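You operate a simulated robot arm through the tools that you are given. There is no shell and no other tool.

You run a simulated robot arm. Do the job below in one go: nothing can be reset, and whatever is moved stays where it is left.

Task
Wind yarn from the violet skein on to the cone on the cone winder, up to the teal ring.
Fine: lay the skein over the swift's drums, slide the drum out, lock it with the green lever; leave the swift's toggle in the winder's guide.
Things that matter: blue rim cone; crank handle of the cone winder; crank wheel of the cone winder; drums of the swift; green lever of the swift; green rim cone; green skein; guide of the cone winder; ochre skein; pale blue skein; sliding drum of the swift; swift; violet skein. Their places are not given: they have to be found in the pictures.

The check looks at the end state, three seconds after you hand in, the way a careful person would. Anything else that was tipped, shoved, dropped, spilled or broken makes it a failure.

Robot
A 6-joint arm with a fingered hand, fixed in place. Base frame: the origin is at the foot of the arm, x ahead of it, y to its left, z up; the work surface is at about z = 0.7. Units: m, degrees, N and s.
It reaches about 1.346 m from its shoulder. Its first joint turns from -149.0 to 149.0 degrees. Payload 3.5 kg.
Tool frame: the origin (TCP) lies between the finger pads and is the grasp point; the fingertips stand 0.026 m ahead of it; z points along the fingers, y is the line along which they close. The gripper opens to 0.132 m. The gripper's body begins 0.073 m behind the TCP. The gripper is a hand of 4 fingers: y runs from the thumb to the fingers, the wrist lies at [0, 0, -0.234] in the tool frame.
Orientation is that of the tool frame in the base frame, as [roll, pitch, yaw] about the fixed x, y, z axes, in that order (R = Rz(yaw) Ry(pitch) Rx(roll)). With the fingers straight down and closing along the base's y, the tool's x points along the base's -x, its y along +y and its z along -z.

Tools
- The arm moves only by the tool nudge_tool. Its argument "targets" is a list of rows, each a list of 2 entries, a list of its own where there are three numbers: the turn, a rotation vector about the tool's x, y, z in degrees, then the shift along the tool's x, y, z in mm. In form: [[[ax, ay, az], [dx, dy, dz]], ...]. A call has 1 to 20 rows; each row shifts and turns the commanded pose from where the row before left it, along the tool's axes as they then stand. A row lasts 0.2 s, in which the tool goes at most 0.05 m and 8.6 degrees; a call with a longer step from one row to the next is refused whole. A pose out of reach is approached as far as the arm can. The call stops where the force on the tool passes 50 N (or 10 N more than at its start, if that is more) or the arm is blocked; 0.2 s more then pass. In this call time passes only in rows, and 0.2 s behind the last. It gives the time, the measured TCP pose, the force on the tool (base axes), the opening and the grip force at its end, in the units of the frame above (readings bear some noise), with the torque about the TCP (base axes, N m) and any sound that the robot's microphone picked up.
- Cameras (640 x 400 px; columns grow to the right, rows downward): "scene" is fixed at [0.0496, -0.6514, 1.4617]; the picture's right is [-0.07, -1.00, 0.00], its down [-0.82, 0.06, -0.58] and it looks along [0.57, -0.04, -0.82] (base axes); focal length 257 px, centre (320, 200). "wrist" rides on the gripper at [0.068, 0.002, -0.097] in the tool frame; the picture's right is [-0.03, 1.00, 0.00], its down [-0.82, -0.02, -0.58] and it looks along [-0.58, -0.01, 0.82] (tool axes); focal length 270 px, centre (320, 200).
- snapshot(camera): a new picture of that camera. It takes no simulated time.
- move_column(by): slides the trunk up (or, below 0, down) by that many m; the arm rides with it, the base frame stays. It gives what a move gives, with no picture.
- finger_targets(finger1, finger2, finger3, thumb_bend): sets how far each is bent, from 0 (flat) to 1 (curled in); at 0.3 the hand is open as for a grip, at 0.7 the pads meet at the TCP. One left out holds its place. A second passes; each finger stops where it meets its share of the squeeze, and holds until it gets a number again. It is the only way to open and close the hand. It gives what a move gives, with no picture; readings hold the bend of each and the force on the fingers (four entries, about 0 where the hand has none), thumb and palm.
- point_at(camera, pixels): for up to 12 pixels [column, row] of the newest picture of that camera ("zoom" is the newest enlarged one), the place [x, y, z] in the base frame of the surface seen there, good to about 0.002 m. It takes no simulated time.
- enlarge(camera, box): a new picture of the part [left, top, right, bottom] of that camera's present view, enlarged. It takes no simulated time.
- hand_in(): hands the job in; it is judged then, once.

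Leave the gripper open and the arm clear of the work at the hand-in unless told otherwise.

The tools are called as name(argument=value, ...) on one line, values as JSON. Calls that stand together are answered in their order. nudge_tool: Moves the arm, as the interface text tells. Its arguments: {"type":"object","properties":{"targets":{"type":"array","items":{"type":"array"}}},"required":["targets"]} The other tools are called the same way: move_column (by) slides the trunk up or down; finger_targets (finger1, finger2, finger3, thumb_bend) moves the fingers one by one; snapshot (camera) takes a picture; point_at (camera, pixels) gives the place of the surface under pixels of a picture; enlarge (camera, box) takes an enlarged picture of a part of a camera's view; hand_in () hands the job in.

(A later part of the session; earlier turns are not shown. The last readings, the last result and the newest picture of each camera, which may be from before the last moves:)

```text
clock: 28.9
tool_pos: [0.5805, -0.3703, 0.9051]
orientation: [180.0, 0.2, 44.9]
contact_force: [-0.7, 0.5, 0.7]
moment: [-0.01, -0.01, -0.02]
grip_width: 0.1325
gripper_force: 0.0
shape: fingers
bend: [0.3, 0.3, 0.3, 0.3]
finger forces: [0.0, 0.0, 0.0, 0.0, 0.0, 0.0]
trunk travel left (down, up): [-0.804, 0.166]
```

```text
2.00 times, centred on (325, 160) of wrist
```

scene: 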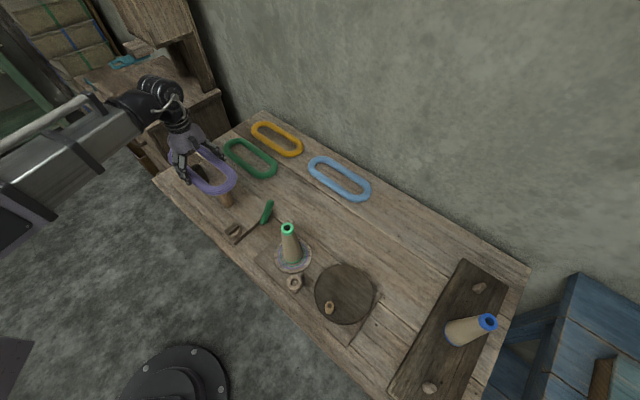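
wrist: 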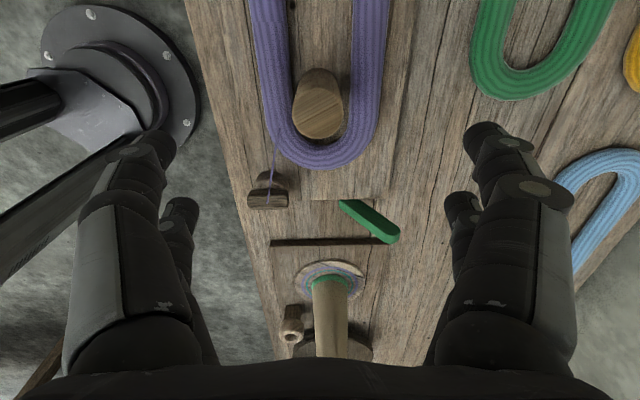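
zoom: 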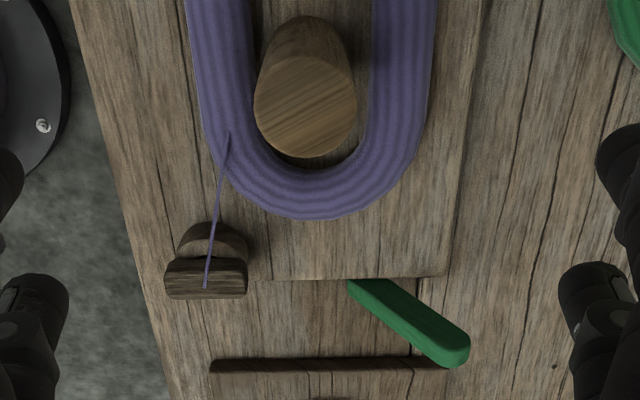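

Drum top centre is u≈0.153, v≈0.671; TCP is at u=0.149, v=0.672. I lower 0.127 m so the fingers sit beside the drum's top, tips just above the skein.

move_column(by=-0.127)

finger_targets(finger1=0.5, finger2=0.5, finger3=0.5, thumb_bend=0.5)

snapshot(camera="wrist")

enlarge(camera="scene", box=[170, 140, 290, 250])

```text
clock: 30.4
tool_pos: [0.5803, -0.37, 0.778]
orientation: [-179.9, 0.4, 45.0]
contact_force: [0.0, 1.2, -0.1]
moment: [0.02, -0.04, -0.01]
grip_width: 0.1324
gripper_force: 0.1
shape: fingers
bend: [0.3, 0.3, 0.3, 0.3]
finger forces: [0.0, 0.1, 0.0, 0.0, 0.1, 0.1]
trunk travel left (down, up): [-0.677, 0.293]
```

```text
clock: 31.4
tool_pos: [0.5801, -0.3696, 0.7776]
orientation: [-179.9, 0.4, 45.0]
contact_force: [-0.1, -0.6, 0.1]
moment: [0.01, -0.01, -0.02]
grip_width: 0.0666
gripper_force: 0.0
shape: fingers
bend: [0.5, 0.5, 0.5, 0.5]
finger forces: [0.0, 0.0, 0.0, 0.0, 0.0, 0.1]
trunk travel left (down, up): [-0.677, 0.293]
```

```text
taken
```

wrist: 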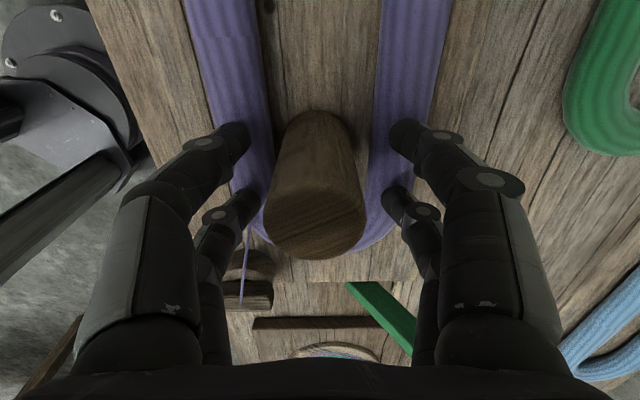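

```text
3.64 times, centred on (230, 195) of scene
```

zoom: 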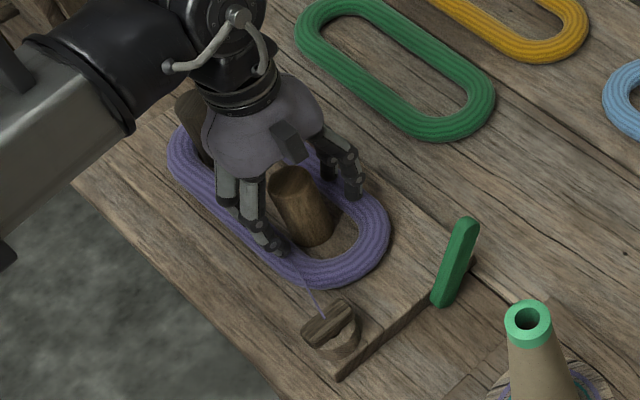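

The fingers straddle the drum without touching. I close to grip it (about 0.04 m wide).

finger_targets(finger1=0.65, finger2=0.65, finger3=0.65, thumb_bend=0.65)

snapshot(camera="wrist")

```text
clock: 32.4
tool_pos: [0.5813, -0.3697, 0.7794]
orientation: [-179.9, 0.4, 45.0]
contact_force: [-2.9, 3.0, -1.4]
moment: [0.08, 0.07, 0.03]
grip_width: 0.0251
gripper_force: 3.6
shape: fingers
bend: [0.63, 0.64, 0.63, 0.63]
finger forces: [1.2, 0.4, 1.4, 0.0, 3.6, 0.1]
trunk travel left (down, up): [-0.677, 0.293]
```

```text
taken
```

wrist: 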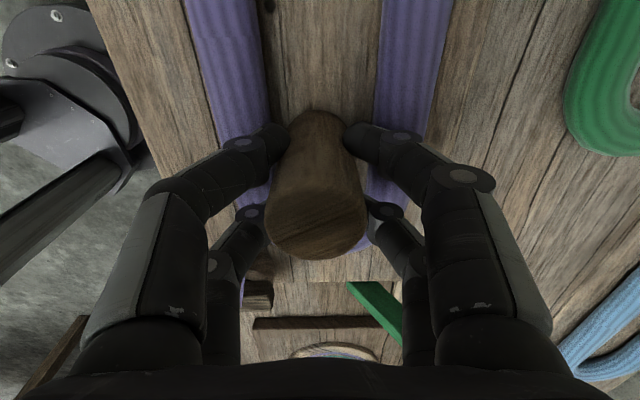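

The drum is enclosed by the digits with a light hold. I pull 15 mm toward −u in small rows and read the force.

nudge_tool(targets=[[[0, 0, 0], [-5, 0, 0]], [[0, 0, 0], [-5, 0, 0]], [[0, 0, 0], [-5, 0, 0]]])

snapshot(camera="wrist")

enlarge(camera="scene", box=[170, 140, 290, 250])

```text
clock: 33.2
tool_pos: [0.571, -0.3814, 0.7778]
orientation: [-179.9, 0.4, 44.9]
contact_force: [-1.5, 4.3, -1.8]
moment: [0.08, 0.05, 0.03]
grip_width: 0.025
gripper_force: 3.6
shape: fingers
bend: [0.63, 0.64, 0.63, 0.63]
finger forces: [1.6, 0.3, 1.2, 0.1, 4.1, 0.0]
trunk travel left (down, up): [-0.677, 0.293]
```

```text
taken
```

wrist: 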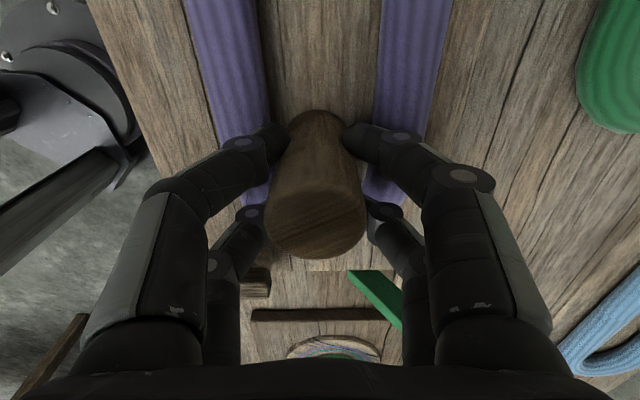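

```text
3.64 times, centred on (230, 195) of scene
```

zoom: 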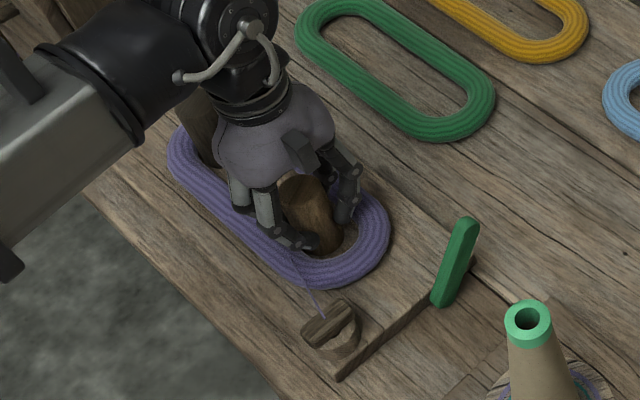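

The drum slid with the hand (it stays still in the wrist view, the lever moved). I continue in 4 mm rows watching the force rise.

nudge_tool(targets=[[[0, 0, 0], [-4, 0, 0]], [[0, 0, 0], [-4, 0, 0]], [[0, 0, 0], [-4, 0, 0]]])

nudge_tool(targets=[[[0, 0, 0], [-4, 0, 0]], [[0, 0, 0], [-4, 0, 0]]])

snapshot(camera="wrist")

enlarge(camera="scene", box=[170, 140, 290, 250])

```text
clock: 34.0
tool_pos: [0.5619, -0.3883, 0.7786]
orientation: [180.0, 0.3, 45.1]
contact_force: [-2.3, 2.9, -0.9]
moment: [0.05, 0.02, 0.04]
grip_width: 0.0252
gripper_force: 3.4
shape: fingers
bend: [0.63, 0.64, 0.63, 0.63]
finger forces: [1.7, 0.3, 1.1, 0.0, 4.0, 0.0]
trunk travel left (down, up): [-0.677, 0.293]
```

```text
clock: 34.6
tool_pos: [0.5554, -0.3951, 0.7781]
orientation: [-179.9, 0.4, 45.1]
contact_force: [-1.7, 4.0, -0.5]
moment: [0.07, 0.04, 0.05]
grip_width: 0.0252
gripper_force: 3.6
shape: fingers
bend: [0.63, 0.65, 0.63, 0.63]
finger forces: [1.5, 0.2, 1.2, 0.0, 4.6, 0.0]
trunk travel left (down, up): [-0.677, 0.293]
```

```text
taken
```

wrist: 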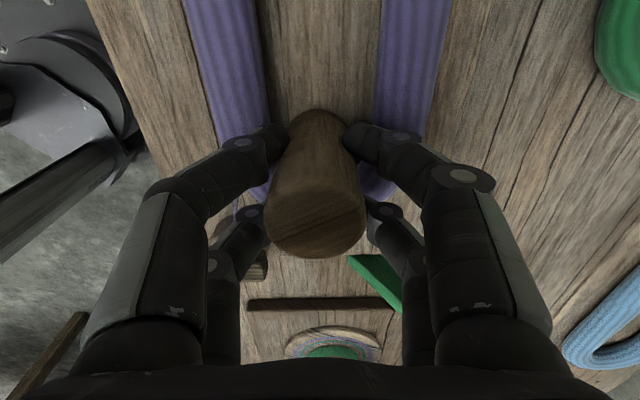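

```text
3.64 times, centred on (230, 195) of scene
```

zoom: 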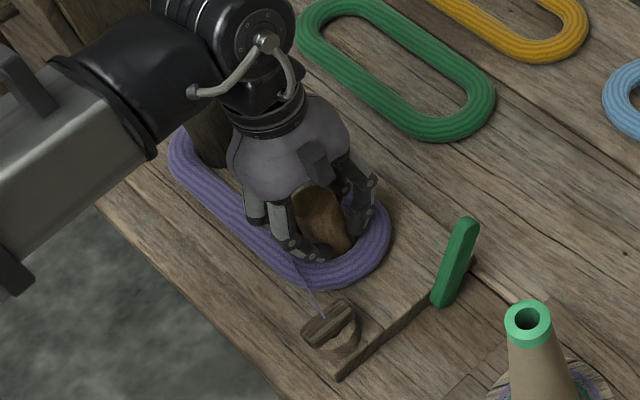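

Drum at u≈0.117, about to touch the skein's near inner end. I continue in 3 mm rows until it draws tight against the dark drum.

nudge_tool(targets=[[[0, 0, 0], [-3, 0, 0]], [[0, 0, 0], [-3, 0, 0]]])

nudge_tool(targets=[[[0, 0, 0], [-3, 0, 0]], [[0, 0, 0], [-3, 0, 0]]])

enlarge(camera="scene", box=[170, 140, 290, 250])

```text
clock: 35.2
tool_pos: [0.5544, -0.3978, 0.7783]
orientation: [179.9, 0.2, 45.1]
contact_force: [8.2, 10.9, 0.4]
moment: [0.3, -0.18, 0.0]
grip_width: 0.0261
gripper_force: 6.8
shape: fingers
bend: [0.63, 0.65, 0.64, 0.63]
finger forces: [5.2, 0.0, 0.2, 0.0, 8.1, 0.1]
trunk travel left (down, up): [-0.677, 0.293]
```

```text
clock: 35.8
tool_pos: [0.5476, -0.4014, 0.7774]
orientation: [-179.9, 0.3, 45.0]
contact_force: [13.3, 16.8, 1.0]
moment: [0.43, -0.33, -0.22]
grip_width: 0.0312
gripper_force: 9.6
shape: fingers
bend: [0.61, 0.65, 0.65, 0.62]
finger forces: [4.6, 0.0, 0.0, 0.0, 14.4, 0.0]
trunk travel left (down, up): [-0.677, 0.293]
```

```text
3.64 times, centred on (230, 195) of scene
```

zoom: 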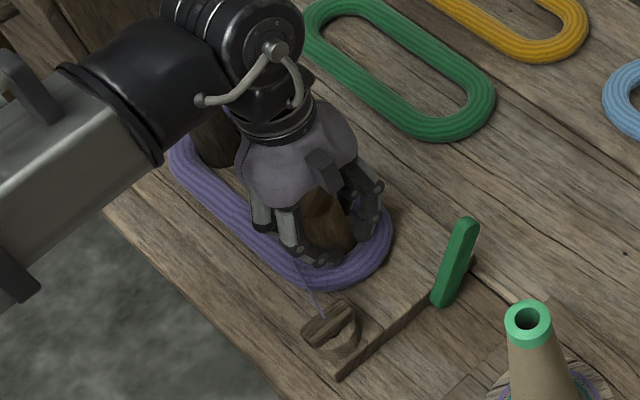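

The reaction along +u rose to about 21 N and the grip widened: the skein is drawing tight or the fingers are slipping around the drum. I look.

snapshot(camera="wrist")

enlarge(camera="scene", box=[180, 150, 250, 220])

```text
taken
```

wrist: 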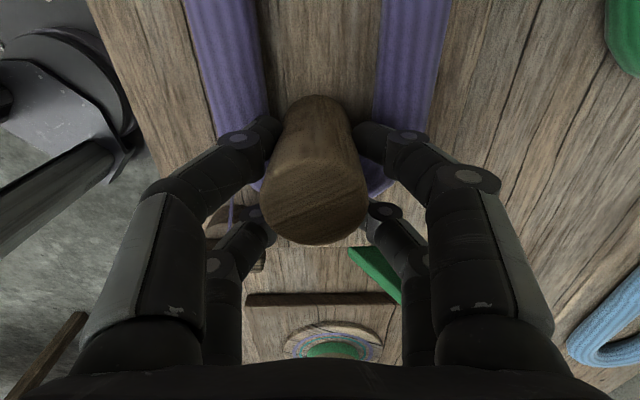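

```text
5.71 times, centred on (215, 185) of scene
```

zoom: 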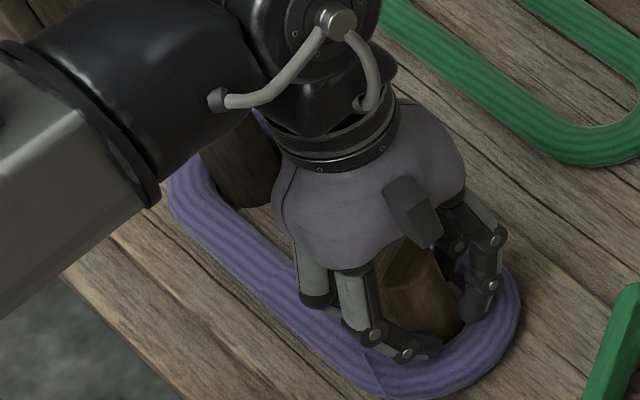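

The drum stopped following. I open and lift 0.12 m to see the state.

finger_targets(finger1=0.45, finger2=0.45, finger3=0.45, thumb_bend=0.45)

move_column(by=0.13)

nudge_tool(targets=[[[0, 0, 0], [30, 0, 0]], [[0, 0, 0], [30, 0, 0]]])

snapshot(camera="wrist")

enlarge(camera="scene", box=[160, 140, 280, 250])

```text
clock: 36.8
tool_pos: [0.5469, -0.403, 0.7779]
orientation: [-180.0, 0.4, 45.0]
contact_force: [-0.5, 0.8, -0.3]
moment: [-0.02, 0.0, -0.01]
grip_width: 0.0823
gripper_force: 0.0
shape: fingers
bend: [0.45, 0.45, 0.45, 0.45]
finger forces: [0.0, 0.0, 0.0, 0.0, 0.0, 0.0]
trunk travel left (down, up): [-0.677, 0.293]
```

```text
clock: 38.4
tool_pos: [0.5475, -0.4037, 0.9083]
orientation: [-179.9, 0.4, 45.0]
contact_force: [0.6, -0.1, 0.0]
moment: [0.03, 0.01, -0.03]
grip_width: 0.0823
gripper_force: 0.1
shape: fingers
bend: [0.45, 0.45, 0.45, 0.45]
finger forces: [0.0, 0.0, 0.0, 0.0, 0.0, 0.0]
trunk travel left (down, up): [-0.807, 0.163]
```

```text
clock: 39.0
tool_pos: [0.5907, -0.3607, 0.9085]
orientation: [-179.9, 0.5, 45.0]
contact_force: [0.0, 0.2, -0.2]
moment: [-0.03, 0.02, 0.02]
grip_width: 0.0825
gripper_force: 0.0
shape: fingers
bend: [0.45, 0.45, 0.45, 0.45]
finger forces: [0.0, 0.0, 0.1, 0.0, 0.1, 0.0]
trunk travel left (down, up): [-0.807, 0.163]
```

```text
taken
```

wrist: 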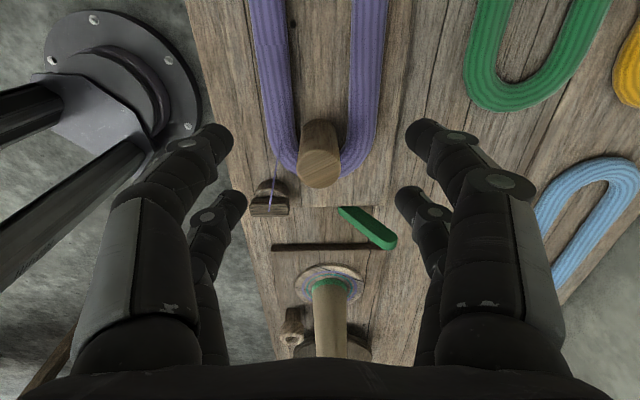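

```text
3.64 times, centred on (220, 195) of scene
```

zoom: 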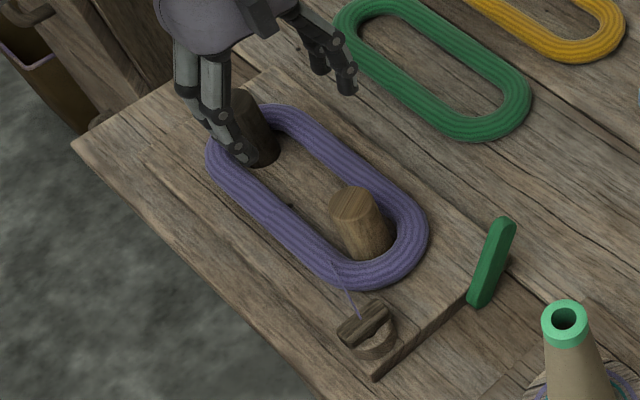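

The light drum now touches the skein's near end. To see whether the far end is snug around the dark drum, I move the hand 0.11 m along +u and raise a bit.

nudge_tool(targets=[[[0, 0, 0], [40, 0, 0]], [[0, 0, 0], [40, 0, 0]], [[0, 0, 0], [40, 0, 0]]])

move_column(by=0.06)

snapshot(camera="wrist")

enlarge(camera="scene", box=[160, 140, 280, 250])

```text
clock: 39.8
tool_pos: [0.6747, -0.2746, 0.9085]
orientation: [-179.9, 0.5, 45.0]
contact_force: [-0.5, -0.2, 0.4]
moment: [-0.02, 0.02, 0.0]
grip_width: 0.082
gripper_force: 0.1
shape: fingers
bend: [0.45, 0.45, 0.45, 0.45]
finger forces: [0.0, 0.0, 0.0, 0.1, 0.1, 0.0]
trunk travel left (down, up): [-0.807, 0.163]
```

```text
clock: 40.8
tool_pos: [0.6743, -0.2764, 0.9686]
orientation: [-180.0, 0.5, 45.0]
contact_force: [0.2, -0.4, 0.7]
moment: [0.01, 0.05, -0.01]
grip_width: 0.0825
gripper_force: 0.1
shape: fingers
bend: [0.45, 0.45, 0.45, 0.45]
finger forces: [0.1, 0.0, 0.1, 0.0, 0.0, 0.1]
trunk travel left (down, up): [-0.867, 0.103]
```

```text
taken
```

wrist: 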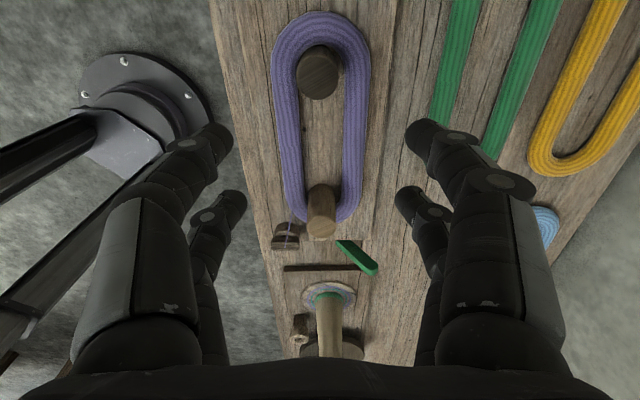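

```text
3.64 times, centred on (220, 195) of scene
```

zoom: 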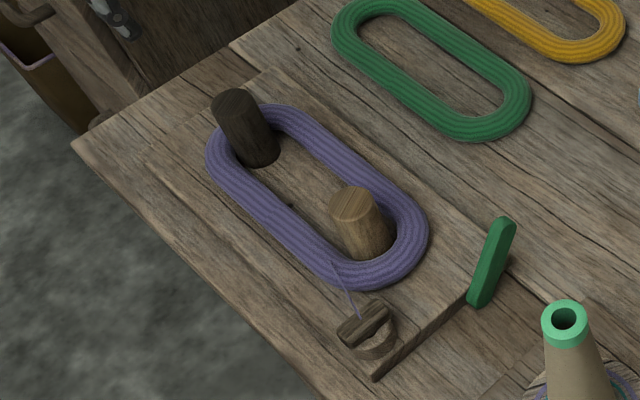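

enlarge(camera="wrist", box=[240, 0, 400, 120])

point_at(camera="wrist", pixels=[[318, 75], [320, 230], [318, 14], [320, 25], [322, 40], [320, 48], [320, 57], [345, 222], [290, 130], [352, 130]])

```text
3.33 times, centred on (320, 60) of wrist
```

zoom: 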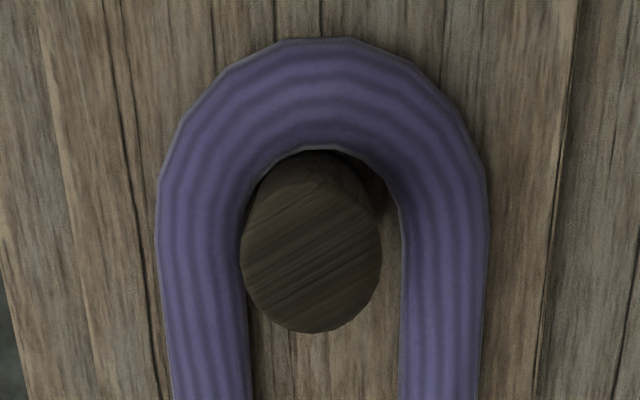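

```text
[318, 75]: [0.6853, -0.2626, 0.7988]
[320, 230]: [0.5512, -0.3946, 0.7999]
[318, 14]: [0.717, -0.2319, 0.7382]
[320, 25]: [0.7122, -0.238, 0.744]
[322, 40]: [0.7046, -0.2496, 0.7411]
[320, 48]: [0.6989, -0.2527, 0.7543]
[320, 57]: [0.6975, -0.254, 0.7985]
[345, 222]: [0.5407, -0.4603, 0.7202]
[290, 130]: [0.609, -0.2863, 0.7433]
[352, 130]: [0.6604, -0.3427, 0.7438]
```

Centres: dark u≈0.297, light u≈0.112, 0.185 apart; with the drum radii that fills the 0.226 m inner length — the skein is drawn tight (it resisted 21 N). Now the lever. First I test whether vertical nudges work from here, 20 mm down, at this safe height.

nudge_tool(targets=[[[0, 0, 0], [0, 0, 10]], [[0, 0, 0], [0, 0, 10]]])

enlarge(camera="wrist", box=[250, 200, 400, 320])

enlarge(camera="scene", box=[220, 190, 290, 245])

```text
clock: 41.4
tool_pos: [0.6743, -0.2755, 0.9678]
orientation: [180.0, 0.4, 45.0]
contact_force: [-0.2, 0.4, 0.1]
moment: [0.0, -0.01, -0.03]
grip_width: 0.0823
gripper_force: 0.1
shape: fingers
bend: [0.45, 0.45, 0.45, 0.45]
finger forces: [0.0, 0.1, 0.0, 0.0, 0.1, 0.0]
out of reach, approached as far as the arm can: row 1, 2
trunk travel left (down, up): [-0.867, 0.103]
```

```text
3.33 times, centred on (325, 260) of wrist
```

zoom: 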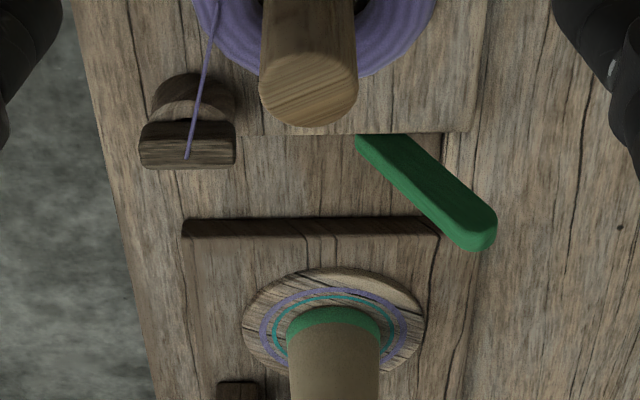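

```text
7.27 times, centred on (255, 218) of scene
```

zoom: 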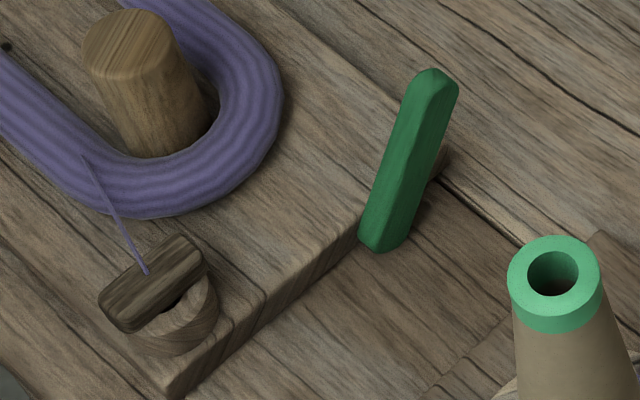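

Vertical moves only come from the trunk, so I test the lever sideways. I close the fingers into a beak (0.7) and move at height to u≈−0.0085, v≈0.80 (beyond the lever's tip), where the front digits (≈20 mm ahead in tool x) line up with the lever at u≈0.0115.

finger_targets(finger1=0.7, finger2=0.7, finger3=0.7, thumb_bend=0.7)

nudge_tool(targets=[[[0, 0, 0], [-32.2, 14.25, 0]], [[0, 0, 0], [-32.2, 14.25, 0]], [[0, 0, 0], [-32.2, 14.25, 0]], [[0, 0, 0], [-32.2, 14.25, 0]], [[0, 0, 0], [-32.2, 14.25, 0]], [[0, 0, 0], [-32.2, 14.25, 0]], [[0, 0, 0], [-32.2, 14.25, 0]], [[0, 0, 0], [-32.2, 14.25, 0]], [[0, 0, 0], [-32.2, 14.25, 0]]])

snapshot(camera="wrist")

snapshot(camera="scene")

```text
clock: 42.4
tool_pos: [0.6751, -0.2766, 0.9688]
orientation: [-180.0, 0.5, 45.0]
contact_force: [0.2, -0.1, -0.3]
moment: [-0.02, 0.0, 0.0]
grip_width: 0.0018
gripper_force: 0.1
shape: fingers
bend: [0.7, 0.7, 0.7, 0.7]
finger forces: [0.1, 0.0, 0.0, 0.0, 0.0, 0.0]
trunk travel left (down, up): [-0.867, 0.103]
```

```text
clock: 44.4
tool_pos: [0.5612, -0.5723, 0.968]
orientation: [-179.9, 0.3, 45.0]
contact_force: [0.0, 0.0, -0.4]
moment: [-0.02, 0.03, 0.0]
grip_width: 0.0016
gripper_force: 0.1
shape: fingers
bend: [0.7, 0.7, 0.7, 0.7]
finger forces: [0.0, 0.0, 0.0, 0.0, 0.0, 0.0]
trunk travel left (down, up): [-0.867, 0.103]
```

```text
taken
```

wrist: 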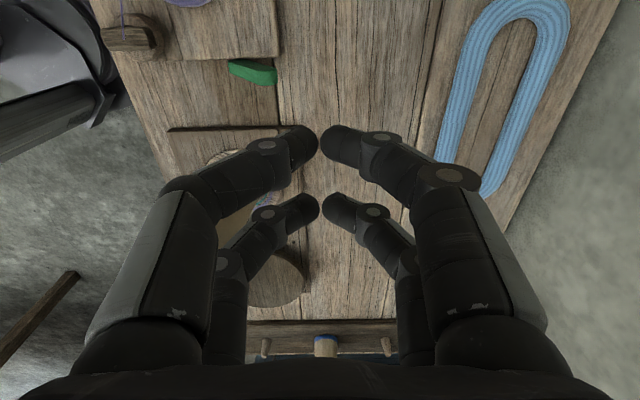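

```text
taken
```

scene: 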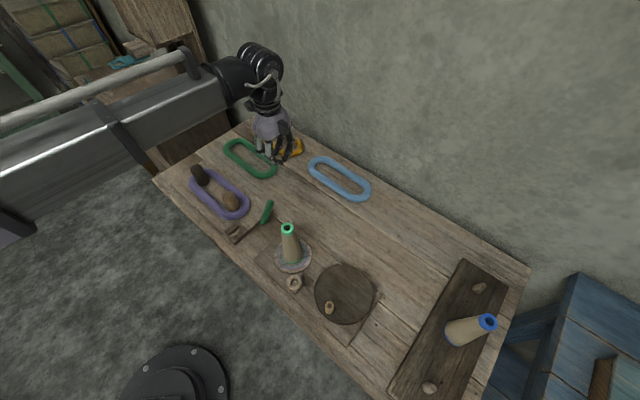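

The hand is at u≈−0.008, v≈0.80. I enlarge the lever area in both views to measure it precisely before lowering.

enlarge(camera="wrist", box=[80, 0, 300, 140])

point_at(camera="zoom", pixels=[[435, 195], [480, 200], [500, 190], [540, 200], [560, 225], [555, 190], [590, 150], [300, 180], [120, 110], [60, 125], [140, 125], [110, 90]])

```text
2.86 times, centred on (190, 70) of wrist
```

zoom: 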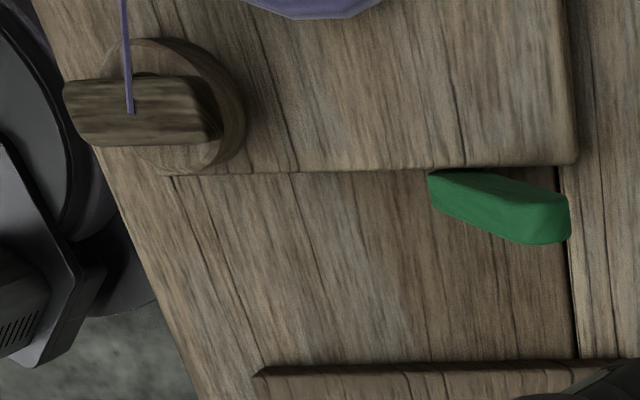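

```text
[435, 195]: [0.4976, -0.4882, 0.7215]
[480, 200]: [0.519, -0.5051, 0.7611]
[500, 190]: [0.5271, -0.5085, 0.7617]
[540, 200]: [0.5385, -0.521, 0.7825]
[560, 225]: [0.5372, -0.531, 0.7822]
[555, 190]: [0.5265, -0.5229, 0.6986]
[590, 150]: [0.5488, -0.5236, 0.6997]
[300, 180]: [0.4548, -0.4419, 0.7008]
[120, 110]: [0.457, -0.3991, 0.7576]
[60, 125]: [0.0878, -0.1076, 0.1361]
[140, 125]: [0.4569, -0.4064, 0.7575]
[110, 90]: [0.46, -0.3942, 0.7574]
```

Lever tip is at u≈0.008, v≈0.752, z≈0.785. The beak is at v=0.80, clear of it. I lower 0.177 m to bring the fingertips to z≈0.765.

move_column(by=-0.177)

nudge_tool(targets=[[[0, 0, 0], [0, -10, 0]], [[0, 0, 0], [0, -10, 0]], [[0, 0, 0], [0, -5, 0]]])

snapshot(camera="wrist")

enlarge(camera="scene", box=[210, 150, 310, 250])

```text
clock: 46.4
tool_pos: [0.562, -0.5704, 0.7919]
orientation: [180.0, 0.4, 45.1]
contact_force: [0.1, -0.1, 0.3]
moment: [-0.01, 0.03, 0.02]
grip_width: 0.0016
gripper_force: 0.1
shape: fingers
bend: [0.7, 0.7, 0.7, 0.7]
finger forces: [0.0, 0.1, 0.0, 0.0, 0.1, 0.0]
trunk travel left (down, up): [-0.69, 0.28]
```

```text
clock: 47.2
tool_pos: [0.5438, -0.5541, 0.7914]
orientation: [-180.0, 0.4, 45.0]
contact_force: [0.7, -1.8, 2.3]
moment: [0.06, -0.02, -0.05]
grip_width: 0.0
gripper_force: 1.7
shape: fingers
bend: [0.7, 0.7, 0.7, 0.71]
finger forces: [0.0, 0.0, 0.0, 0.0, 3.3, 0.1]
trunk travel left (down, up): [-0.69, 0.28]
```

```text
taken
```

wrist: 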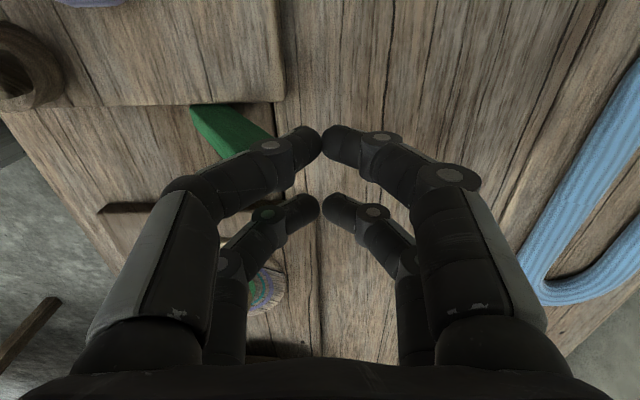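

```text
4.00 times, centred on (260, 200) of scene
```

zoom: 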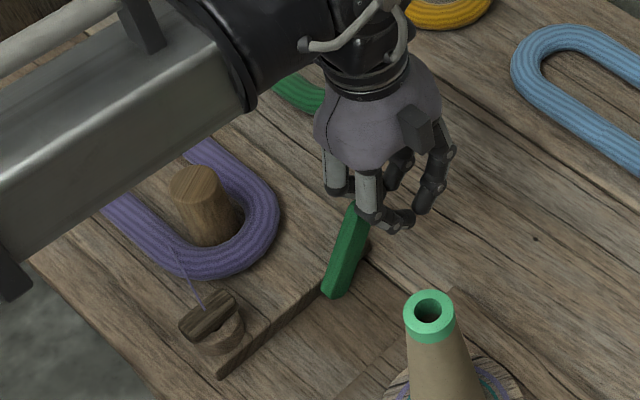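

Contact with the lever (thumb 3.3 N). I push on toward −v, 5 mm per row, and see whether the lever swings or blocks.

nudge_tool(targets=[[[0, 0, 0], [0, -5, 0]], [[0, 0, 0], [0, -5, 0]]])

enlarge(camera="scene", box=[210, 150, 310, 250])

```text
clock: 47.8
tool_pos: [0.5377, -0.546, 0.7907]
orientation: [179.9, 0.4, 45.0]
contact_force: [6.3, -7.4, 13.8]
moment: [0.26, -0.09, -0.16]
grip_width: 0.0
gripper_force: 9.8
shape: fingers
bend: [0.68, 0.7, 0.7, 0.75]
finger forces: [0.1, 0.0, 0.0, 0.0, 18.9, 0.0]
trunk travel left (down, up): [-0.69, 0.28]
```

```text
4.00 times, centred on (260, 200) of scene
```

zoom: 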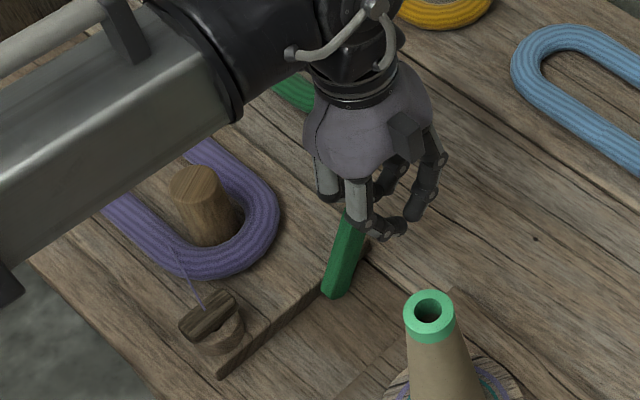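

The lever resists that way (19 N, no motion), so it must swing the other way: down toward +v. I back off 25 mm, raise 0.05 m, go over the tip (v≈0.745) and press down with the trunk in small steps.

nudge_tool(targets=[[[0, 0, 0], [0, 10, 0]], [[0, 0, 0], [0, 15, 0]]])

move_column(by=0.06)

nudge_tool(targets=[[[0, 0, 0], [-4, -20, 0]], [[0, 0, 0], [0, -26, 0]]])

snapshot(camera="wrist")

enlarge(camera="scene", box=[210, 150, 310, 250])

```text
clock: 48.4
tool_pos: [0.5545, -0.5641, 0.7916]
orientation: [-179.9, 0.4, 44.9]
contact_force: [0.3, -0.1, -0.1]
moment: [0.01, 0.02, 0.0]
grip_width: 0.001
gripper_force: 0.0
shape: fingers
bend: [0.7, 0.7, 0.7, 0.7]
finger forces: [0.0, 0.0, 0.0, 0.0, 0.0, 0.1]
trunk travel left (down, up): [-0.69, 0.28]
```

```text
clock: 49.4
tool_pos: [0.5535, -0.5638, 0.8518]
orientation: [-179.9, 0.3, 45.0]
contact_force: [0.6, -0.2, -0.7]
moment: [-0.03, 0.0, 0.0]
grip_width: 0.0013
gripper_force: 0.2
shape: fingers
bend: [0.7, 0.7, 0.7, 0.7]
finger forces: [0.1, 0.0, 0.0, 0.0, 0.0, 0.0]
trunk travel left (down, up): [-0.75, 0.22]
```

```text
clock: 50.0
tool_pos: [0.5185, -0.5342, 0.8522]
orientation: [180.0, 0.3, 45.1]
contact_force: [-0.1, 0.1, 0.4]
moment: [-0.01, -0.02, -0.01]
grip_width: 0.001
gripper_force: 0.1
shape: fingers
bend: [0.7, 0.7, 0.7, 0.7]
finger forces: [0.0, 0.0, 0.0, 0.0, 0.1, 0.0]
trunk travel left (down, up): [-0.75, 0.22]
```

```text
taken
```

wrist: 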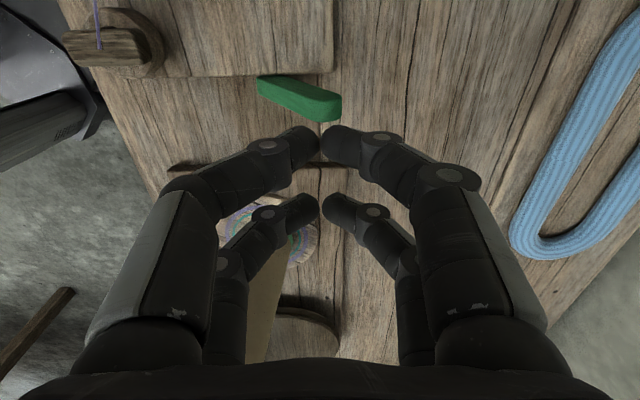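

```text
4.00 times, centred on (260, 200) of scene
```

zoom: 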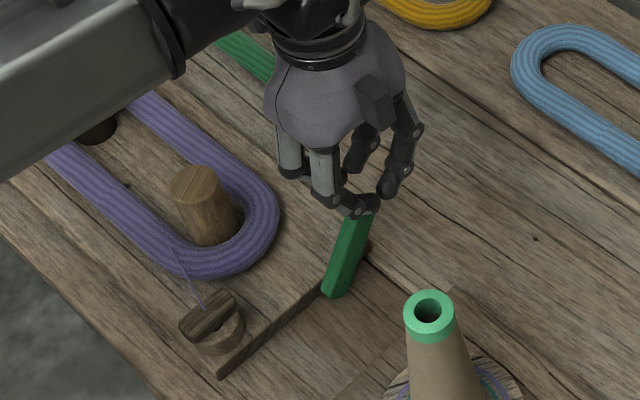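

The beak is over the lever tip. I lower to just above it, then press in 6 mm steps.

move_column(by=-0.04)

move_column(by=-0.006)

move_column(by=-0.006)

enlarge(camera="scene", box=[210, 150, 310, 250])

```text
clock: 50.8
tool_pos: [0.5193, -0.5344, 0.8101]
orientation: [-179.9, 0.4, 44.9]
contact_force: [0.4, 0.0, 1.4]
moment: [0.01, -0.05, -0.04]
grip_width: 0.0011
gripper_force: 1.3
shape: fingers
bend: [0.7, 0.7, 0.7, 0.7]
finger forces: [2.1, 0.0, 0.0, 0.0, 0.0, 0.1]
trunk travel left (down, up): [-0.71, 0.26]
```

```text
clock: 51.4
tool_pos: [0.519, -0.5342, 0.8066]
orientation: [179.9, 0.3, 45.0]
contact_force: [8.3, -9.6, 30.3]
moment: [0.1, -0.75, -0.27]
grip_width: 0.0024
gripper_force: 16.7
shape: fingers
bend: [0.75, 0.7, 0.7, 0.7]
finger forces: [32.3, 0.0, 0.0, 0.0, 0.9, 0.0]
trunk travel left (down, up): [-0.704, 0.266]
```

```text
clock: 51.9
tool_pos: [0.5177, -0.5332, 0.8021]
orientation: [179.9, 0.3, 45.0]
contact_force: [6.8, -7.5, 46.5]
moment: [0.33, -0.91, -0.24]
grip_width: 0.005
gripper_force: 24.9
shape: fingers
bend: [0.81, 0.7, 0.7, 0.72]
finger forces: [33.3, 0.0, 0.1, 0.1, 15.5, 0.0]
trunk travel left (down, up): [-0.698, 0.272]
```

```text
4.00 times, centred on (260, 200) of scene
```

zoom: 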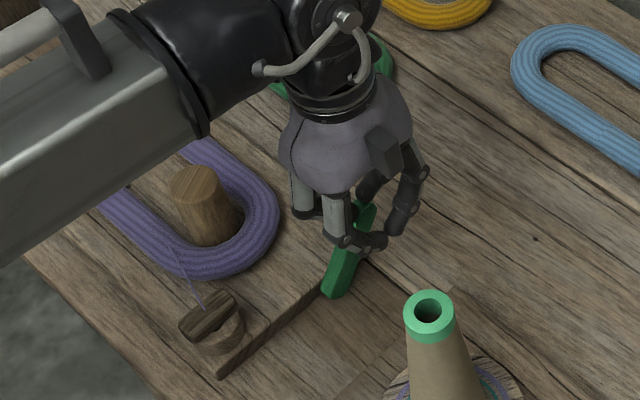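

Pressing down with 46 N does not move it, and my first push acted along the lever's axis (up-force on the thumb), so that test was inconclusive. I back up, open the hand to straddle the lever, and push with a finger's flat inner face instead.

move_column(by=0.06)

finger_targets(finger1=0.3, finger2=0.3, finger3=0.3, thumb_bend=0.3)

nudge_tool(targets=[[[0, 0, 0], [0, -8, 0]]])

snapshot(camera="wrist")

enlarge(camera="scene", box=[210, 150, 310, 250])

```text
clock: 52.9
tool_pos: [0.5181, -0.5342, 0.8598]
orientation: [-179.9, 0.5, 45.1]
contact_force: [-0.1, -1.0, 0.3]
moment: [-0.02, -0.03, 0.0]
grip_width: 0.0012
gripper_force: 0.0
shape: fingers
bend: [0.7, 0.7, 0.7, 0.7]
finger forces: [0.1, 0.1, 0.0, 0.0, 0.0, 0.0]
trunk travel left (down, up): [-0.758, 0.212]
```

```text
clock: 53.9
tool_pos: [0.5198, -0.5345, 0.8589]
orientation: [180.0, 0.3, 45.0]
contact_force: [1.0, 0.4, 1.3]
moment: [0.02, 0.04, 0.0]
grip_width: 0.1324
gripper_force: 0.1
shape: fingers
bend: [0.3, 0.3, 0.3, 0.3]
finger forces: [0.0, 0.0, 0.1, 0.1, 0.0, 0.1]
trunk travel left (down, up): [-0.758, 0.212]
```

```text
clock: 54.3
tool_pos: [0.5128, -0.5273, 0.8601]
orientation: [-180.0, 0.3, 45.0]
contact_force: [-0.1, -0.1, -0.3]
moment: [-0.01, -0.01, 0.02]
grip_width: 0.1327
gripper_force: 0.1
shape: fingers
bend: [0.3, 0.3, 0.3, 0.3]
finger forces: [0.0, 0.0, 0.0, 0.0, 0.0, 0.0]
trunk travel left (down, up): [-0.758, 0.212]
```

```text
taken
```

wrist: 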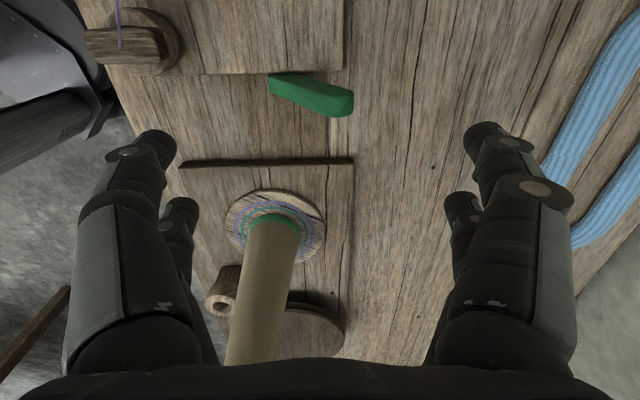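

```text
4.00 times, centred on (260, 200) of scene
```

zoom: 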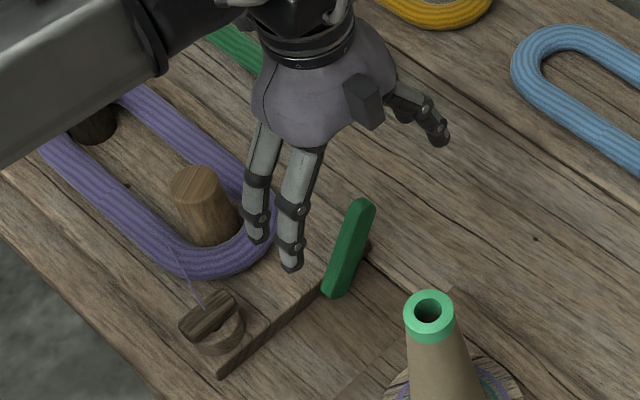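

The hand now straddles the lever (centred v≈0.735). I lower 0.10 m so the tips come to z≈0.734, above the board, and then move toward −v so the right-hand finger meets the lever's flat side.

move_column(by=-0.1)

nudge_tool(targets=[[[0, 0, 0], [0, -10, 0]], [[0, 0, 0], [0, -10, 0]], [[0, 0, 0], [0, -10, 0]]])

snapshot(camera="wrist")

enlarge(camera="scene", box=[210, 150, 310, 250])

```text
clock: 55.6
tool_pos: [0.5146, -0.5279, 0.7604]
orientation: [-180.0, 0.5, 45.0]
contact_force: [0.5, 0.0, 0.1]
moment: [-0.02, 0.0, 0.0]
grip_width: 0.1326
gripper_force: 0.0
shape: fingers
bend: [0.3, 0.3, 0.3, 0.3]
finger forces: [0.0, 0.1, 0.0, 0.0, 0.1, 0.0]
trunk travel left (down, up): [-0.658, 0.312]
```

```text
clock: 56.4
tool_pos: [0.4917, -0.5079, 0.7584]
orientation: [179.9, 0.4, 45.1]
contact_force: [-0.3, -0.2, -0.1]
moment: [-0.01, 0.0, -0.02]
grip_width: 0.1325
gripper_force: 0.0
shape: fingers
bend: [0.3, 0.3, 0.3, 0.3]
finger forces: [0.0, 0.0, 0.0, 0.1, 0.1, 0.0]
trunk travel left (down, up): [-0.658, 0.312]
```

```text
taken
```

wrist: 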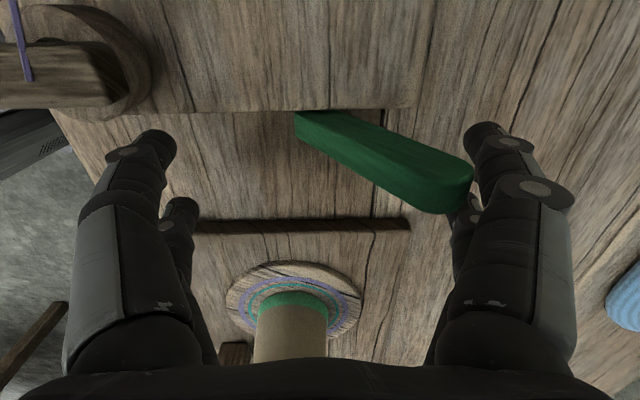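

```text
4.00 times, centred on (260, 200) of scene
```

zoom: 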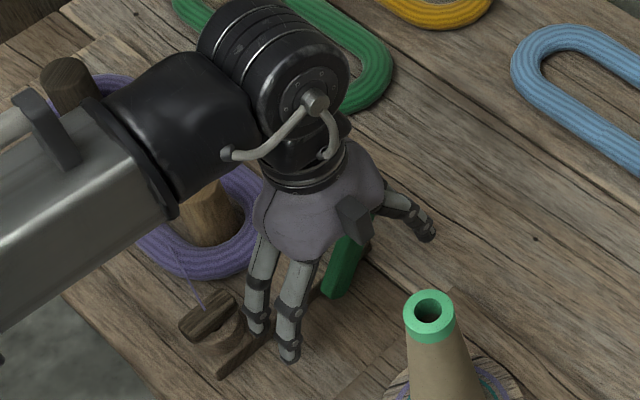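

The lever's tip is now just left of the front right finger. I push on toward −v.

nudge_tool(targets=[[[0, 0, 0], [0, -5, 0]], [[0, 0, 0], [0, -5, 0]]])

nudge_tool(targets=[[[0, 0, 0], [0, -5, 0]], [[0, 0, 0], [0, -5, 0]]])

snapshot(camera="wrist")

enlarge(camera="scene", box=[210, 150, 310, 250])

```text
clock: 57.0
tool_pos: [0.4859, -0.5006, 0.7601]
orientation: [179.9, 0.5, 45.1]
contact_force: [1.6, -2.1, 2.3]
moment: [-0.02, -0.12, -0.07]
grip_width: 0.136
gripper_force: 2.0
shape: fingers
bend: [0.29, 0.3, 0.3, 0.3]
finger forces: [3.4, 0.0, 0.1, 0.0, 0.1, 0.0]
trunk travel left (down, up): [-0.658, 0.312]
```

```text
clock: 57.6
tool_pos: [0.4787, -0.4931, 0.7596]
orientation: [179.8, 0.3, 45.0]
contact_force: [5.6, -4.9, 9.4]
moment: [-0.21, -0.51, -0.15]
grip_width: 0.1434
gripper_force: 5.6
shape: fingers
bend: [0.27, 0.3, 0.3, 0.3]
finger forces: [11.1, 0.0, 0.1, 0.1, 0.0, 0.0]
trunk travel left (down, up): [-0.658, 0.312]
```

```text
taken
```

wrist: 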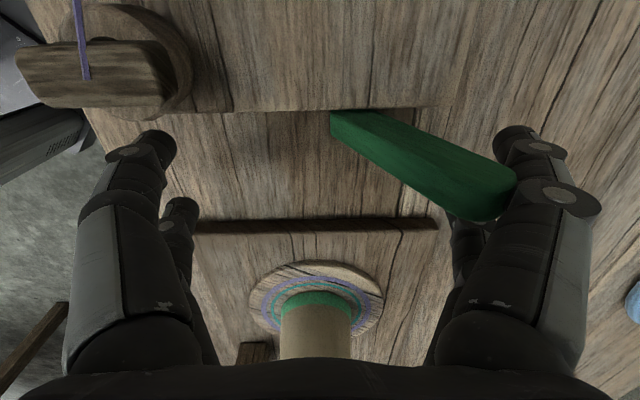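

```text
4.00 times, centred on (260, 200) of scene
```

zoom: 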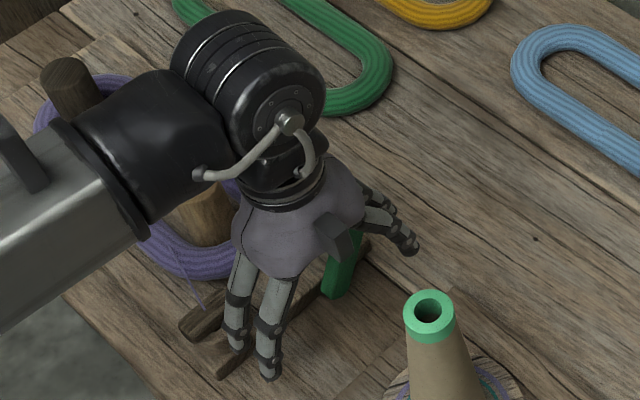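

Again the finger only rides on the tip (force along the lever's axis, up on the finger). Instead I will hook under it: return to v≈0.735 straddling the lever, then curl finger1 (front right) so its tip sweeps under the lever's underside.

nudge_tool(targets=[[[0, 0, 0], [0, 10, 0]], [[0, 0, 0], [0, 25, 0]], [[0, 0, 0], [0, 13, 0]]])

move_column(by=-0.004)

finger_targets(finger1=0.5)

snapshot(camera="wrist")

enlarge(camera="scene", box=[210, 150, 310, 250])

```text
clock: 58.4
tool_pos: [0.5121, -0.5267, 0.7599]
orientation: [-179.8, 0.4, 45.0]
contact_force: [0.4, -0.3, 0.2]
moment: [0.01, -0.02, -0.01]
grip_width: 0.1331
gripper_force: 0.0
shape: fingers
bend: [0.3, 0.3, 0.3, 0.3]
finger forces: [0.1, 0.0, 0.1, 0.0, 0.0, 0.1]
trunk travel left (down, up): [-0.658, 0.312]
```

```text
clock: 59.0
tool_pos: [0.5121, -0.5265, 0.7559]
orientation: [180.0, 0.4, 45.1]
contact_force: [0.6, 0.1, 0.2]
moment: [0.01, -0.01, -0.01]
grip_width: 0.1334
gripper_force: 0.0
shape: fingers
bend: [0.3, 0.3, 0.3, 0.3]
finger forces: [0.1, 0.1, 0.0, 0.1, 0.1, 0.1]
trunk travel left (down, up): [-0.654, 0.316]
```

```text
clock: 60.0
tool_pos: [0.5116, -0.5267, 0.7556]
orientation: [-179.9, 0.4, 45.0]
contact_force: [0.2, 0.1, -0.5]
moment: [0.01, -0.01, 0.03]
grip_width: 0.1
gripper_force: 0.1
shape: fingers
bend: [0.5, 0.3, 0.3, 0.3]
finger forces: [0.0, 0.0, 0.0, 0.1, 0.0, 0.0]
trunk travel left (down, up): [-0.654, 0.316]
```

```text
taken
```

wrist: 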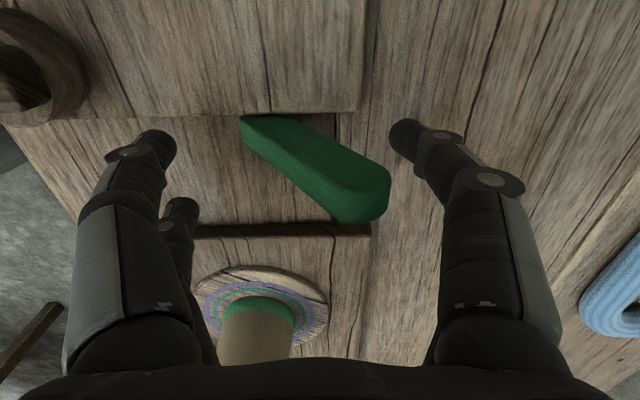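

```text
4.00 times, centred on (260, 200) of scene
```

zoom: 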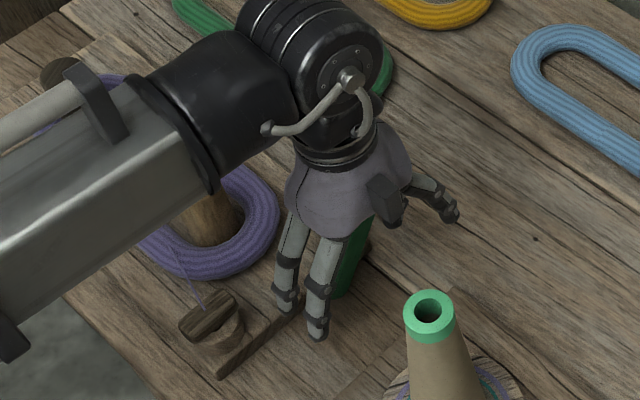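

Finger1's tip (405,135) is at the lever's height. I curl it further, to 0.72, to press under the lever.

finger_targets(finger1=0.72)

snapshot(camera="wrist")

```text
clock: 61.0
tool_pos: [0.5122, -0.5271, 0.7545]
orientation: [-180.0, 0.4, 44.9]
contact_force: [1.6, -0.5, -0.1]
moment: [-0.02, 0.01, -0.03]
grip_width: 0.0664
gripper_force: 0.6
shape: fingers
bend: [0.71, 0.3, 0.3, 0.3]
finger forces: [1.4, 0.0, 0.1, 0.1, 0.0, 0.0]
trunk travel left (down, up): [-0.654, 0.316]
```

```text
taken
```

wrist: 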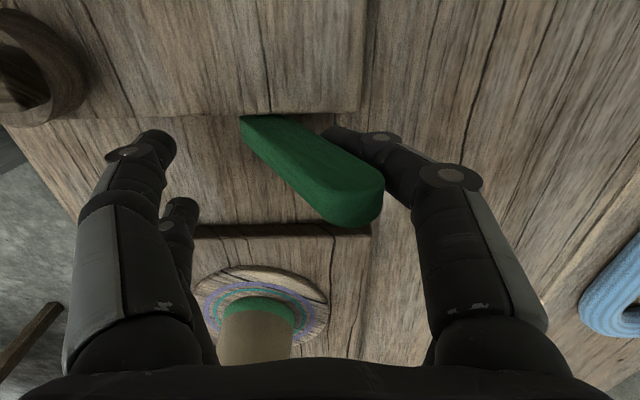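

The fingertip is under the lever and the lever seems to have shifted a touch. I raise the trunk in 8 mm steps to lift it, watching the force.

move_column(by=0.008)

snapshot(camera="wrist")

enlarge(camera="scene", box=[210, 150, 310, 250])

```text
clock: 61.5
tool_pos: [0.5107, -0.5266, 0.7636]
orientation: [-180.0, 0.4, 45.0]
contact_force: [0.9, -0.9, -0.8]
moment: [-0.01, -0.01, -0.02]
grip_width: 0.0654
gripper_force: 0.1
shape: fingers
bend: [0.71, 0.3, 0.3, 0.3]
finger forces: [0.9, 0.0, 0.1, 0.0, 0.0, 0.0]
trunk travel left (down, up): [-0.662, 0.308]
```

```text
taken
```

wrist: 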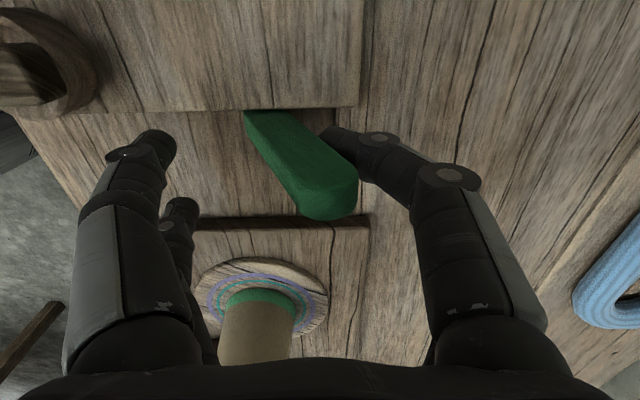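

```text
4.00 times, centred on (260, 200) of scene
```

zoom: 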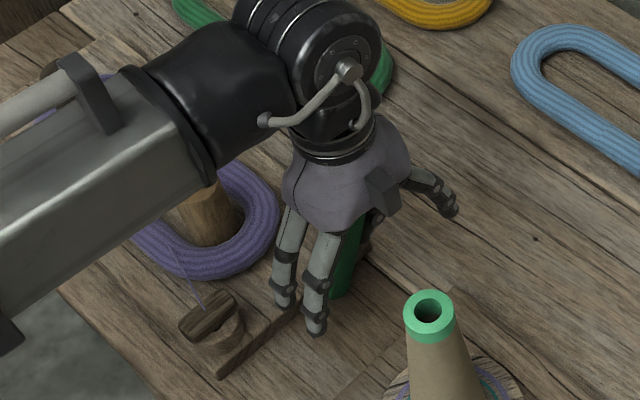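

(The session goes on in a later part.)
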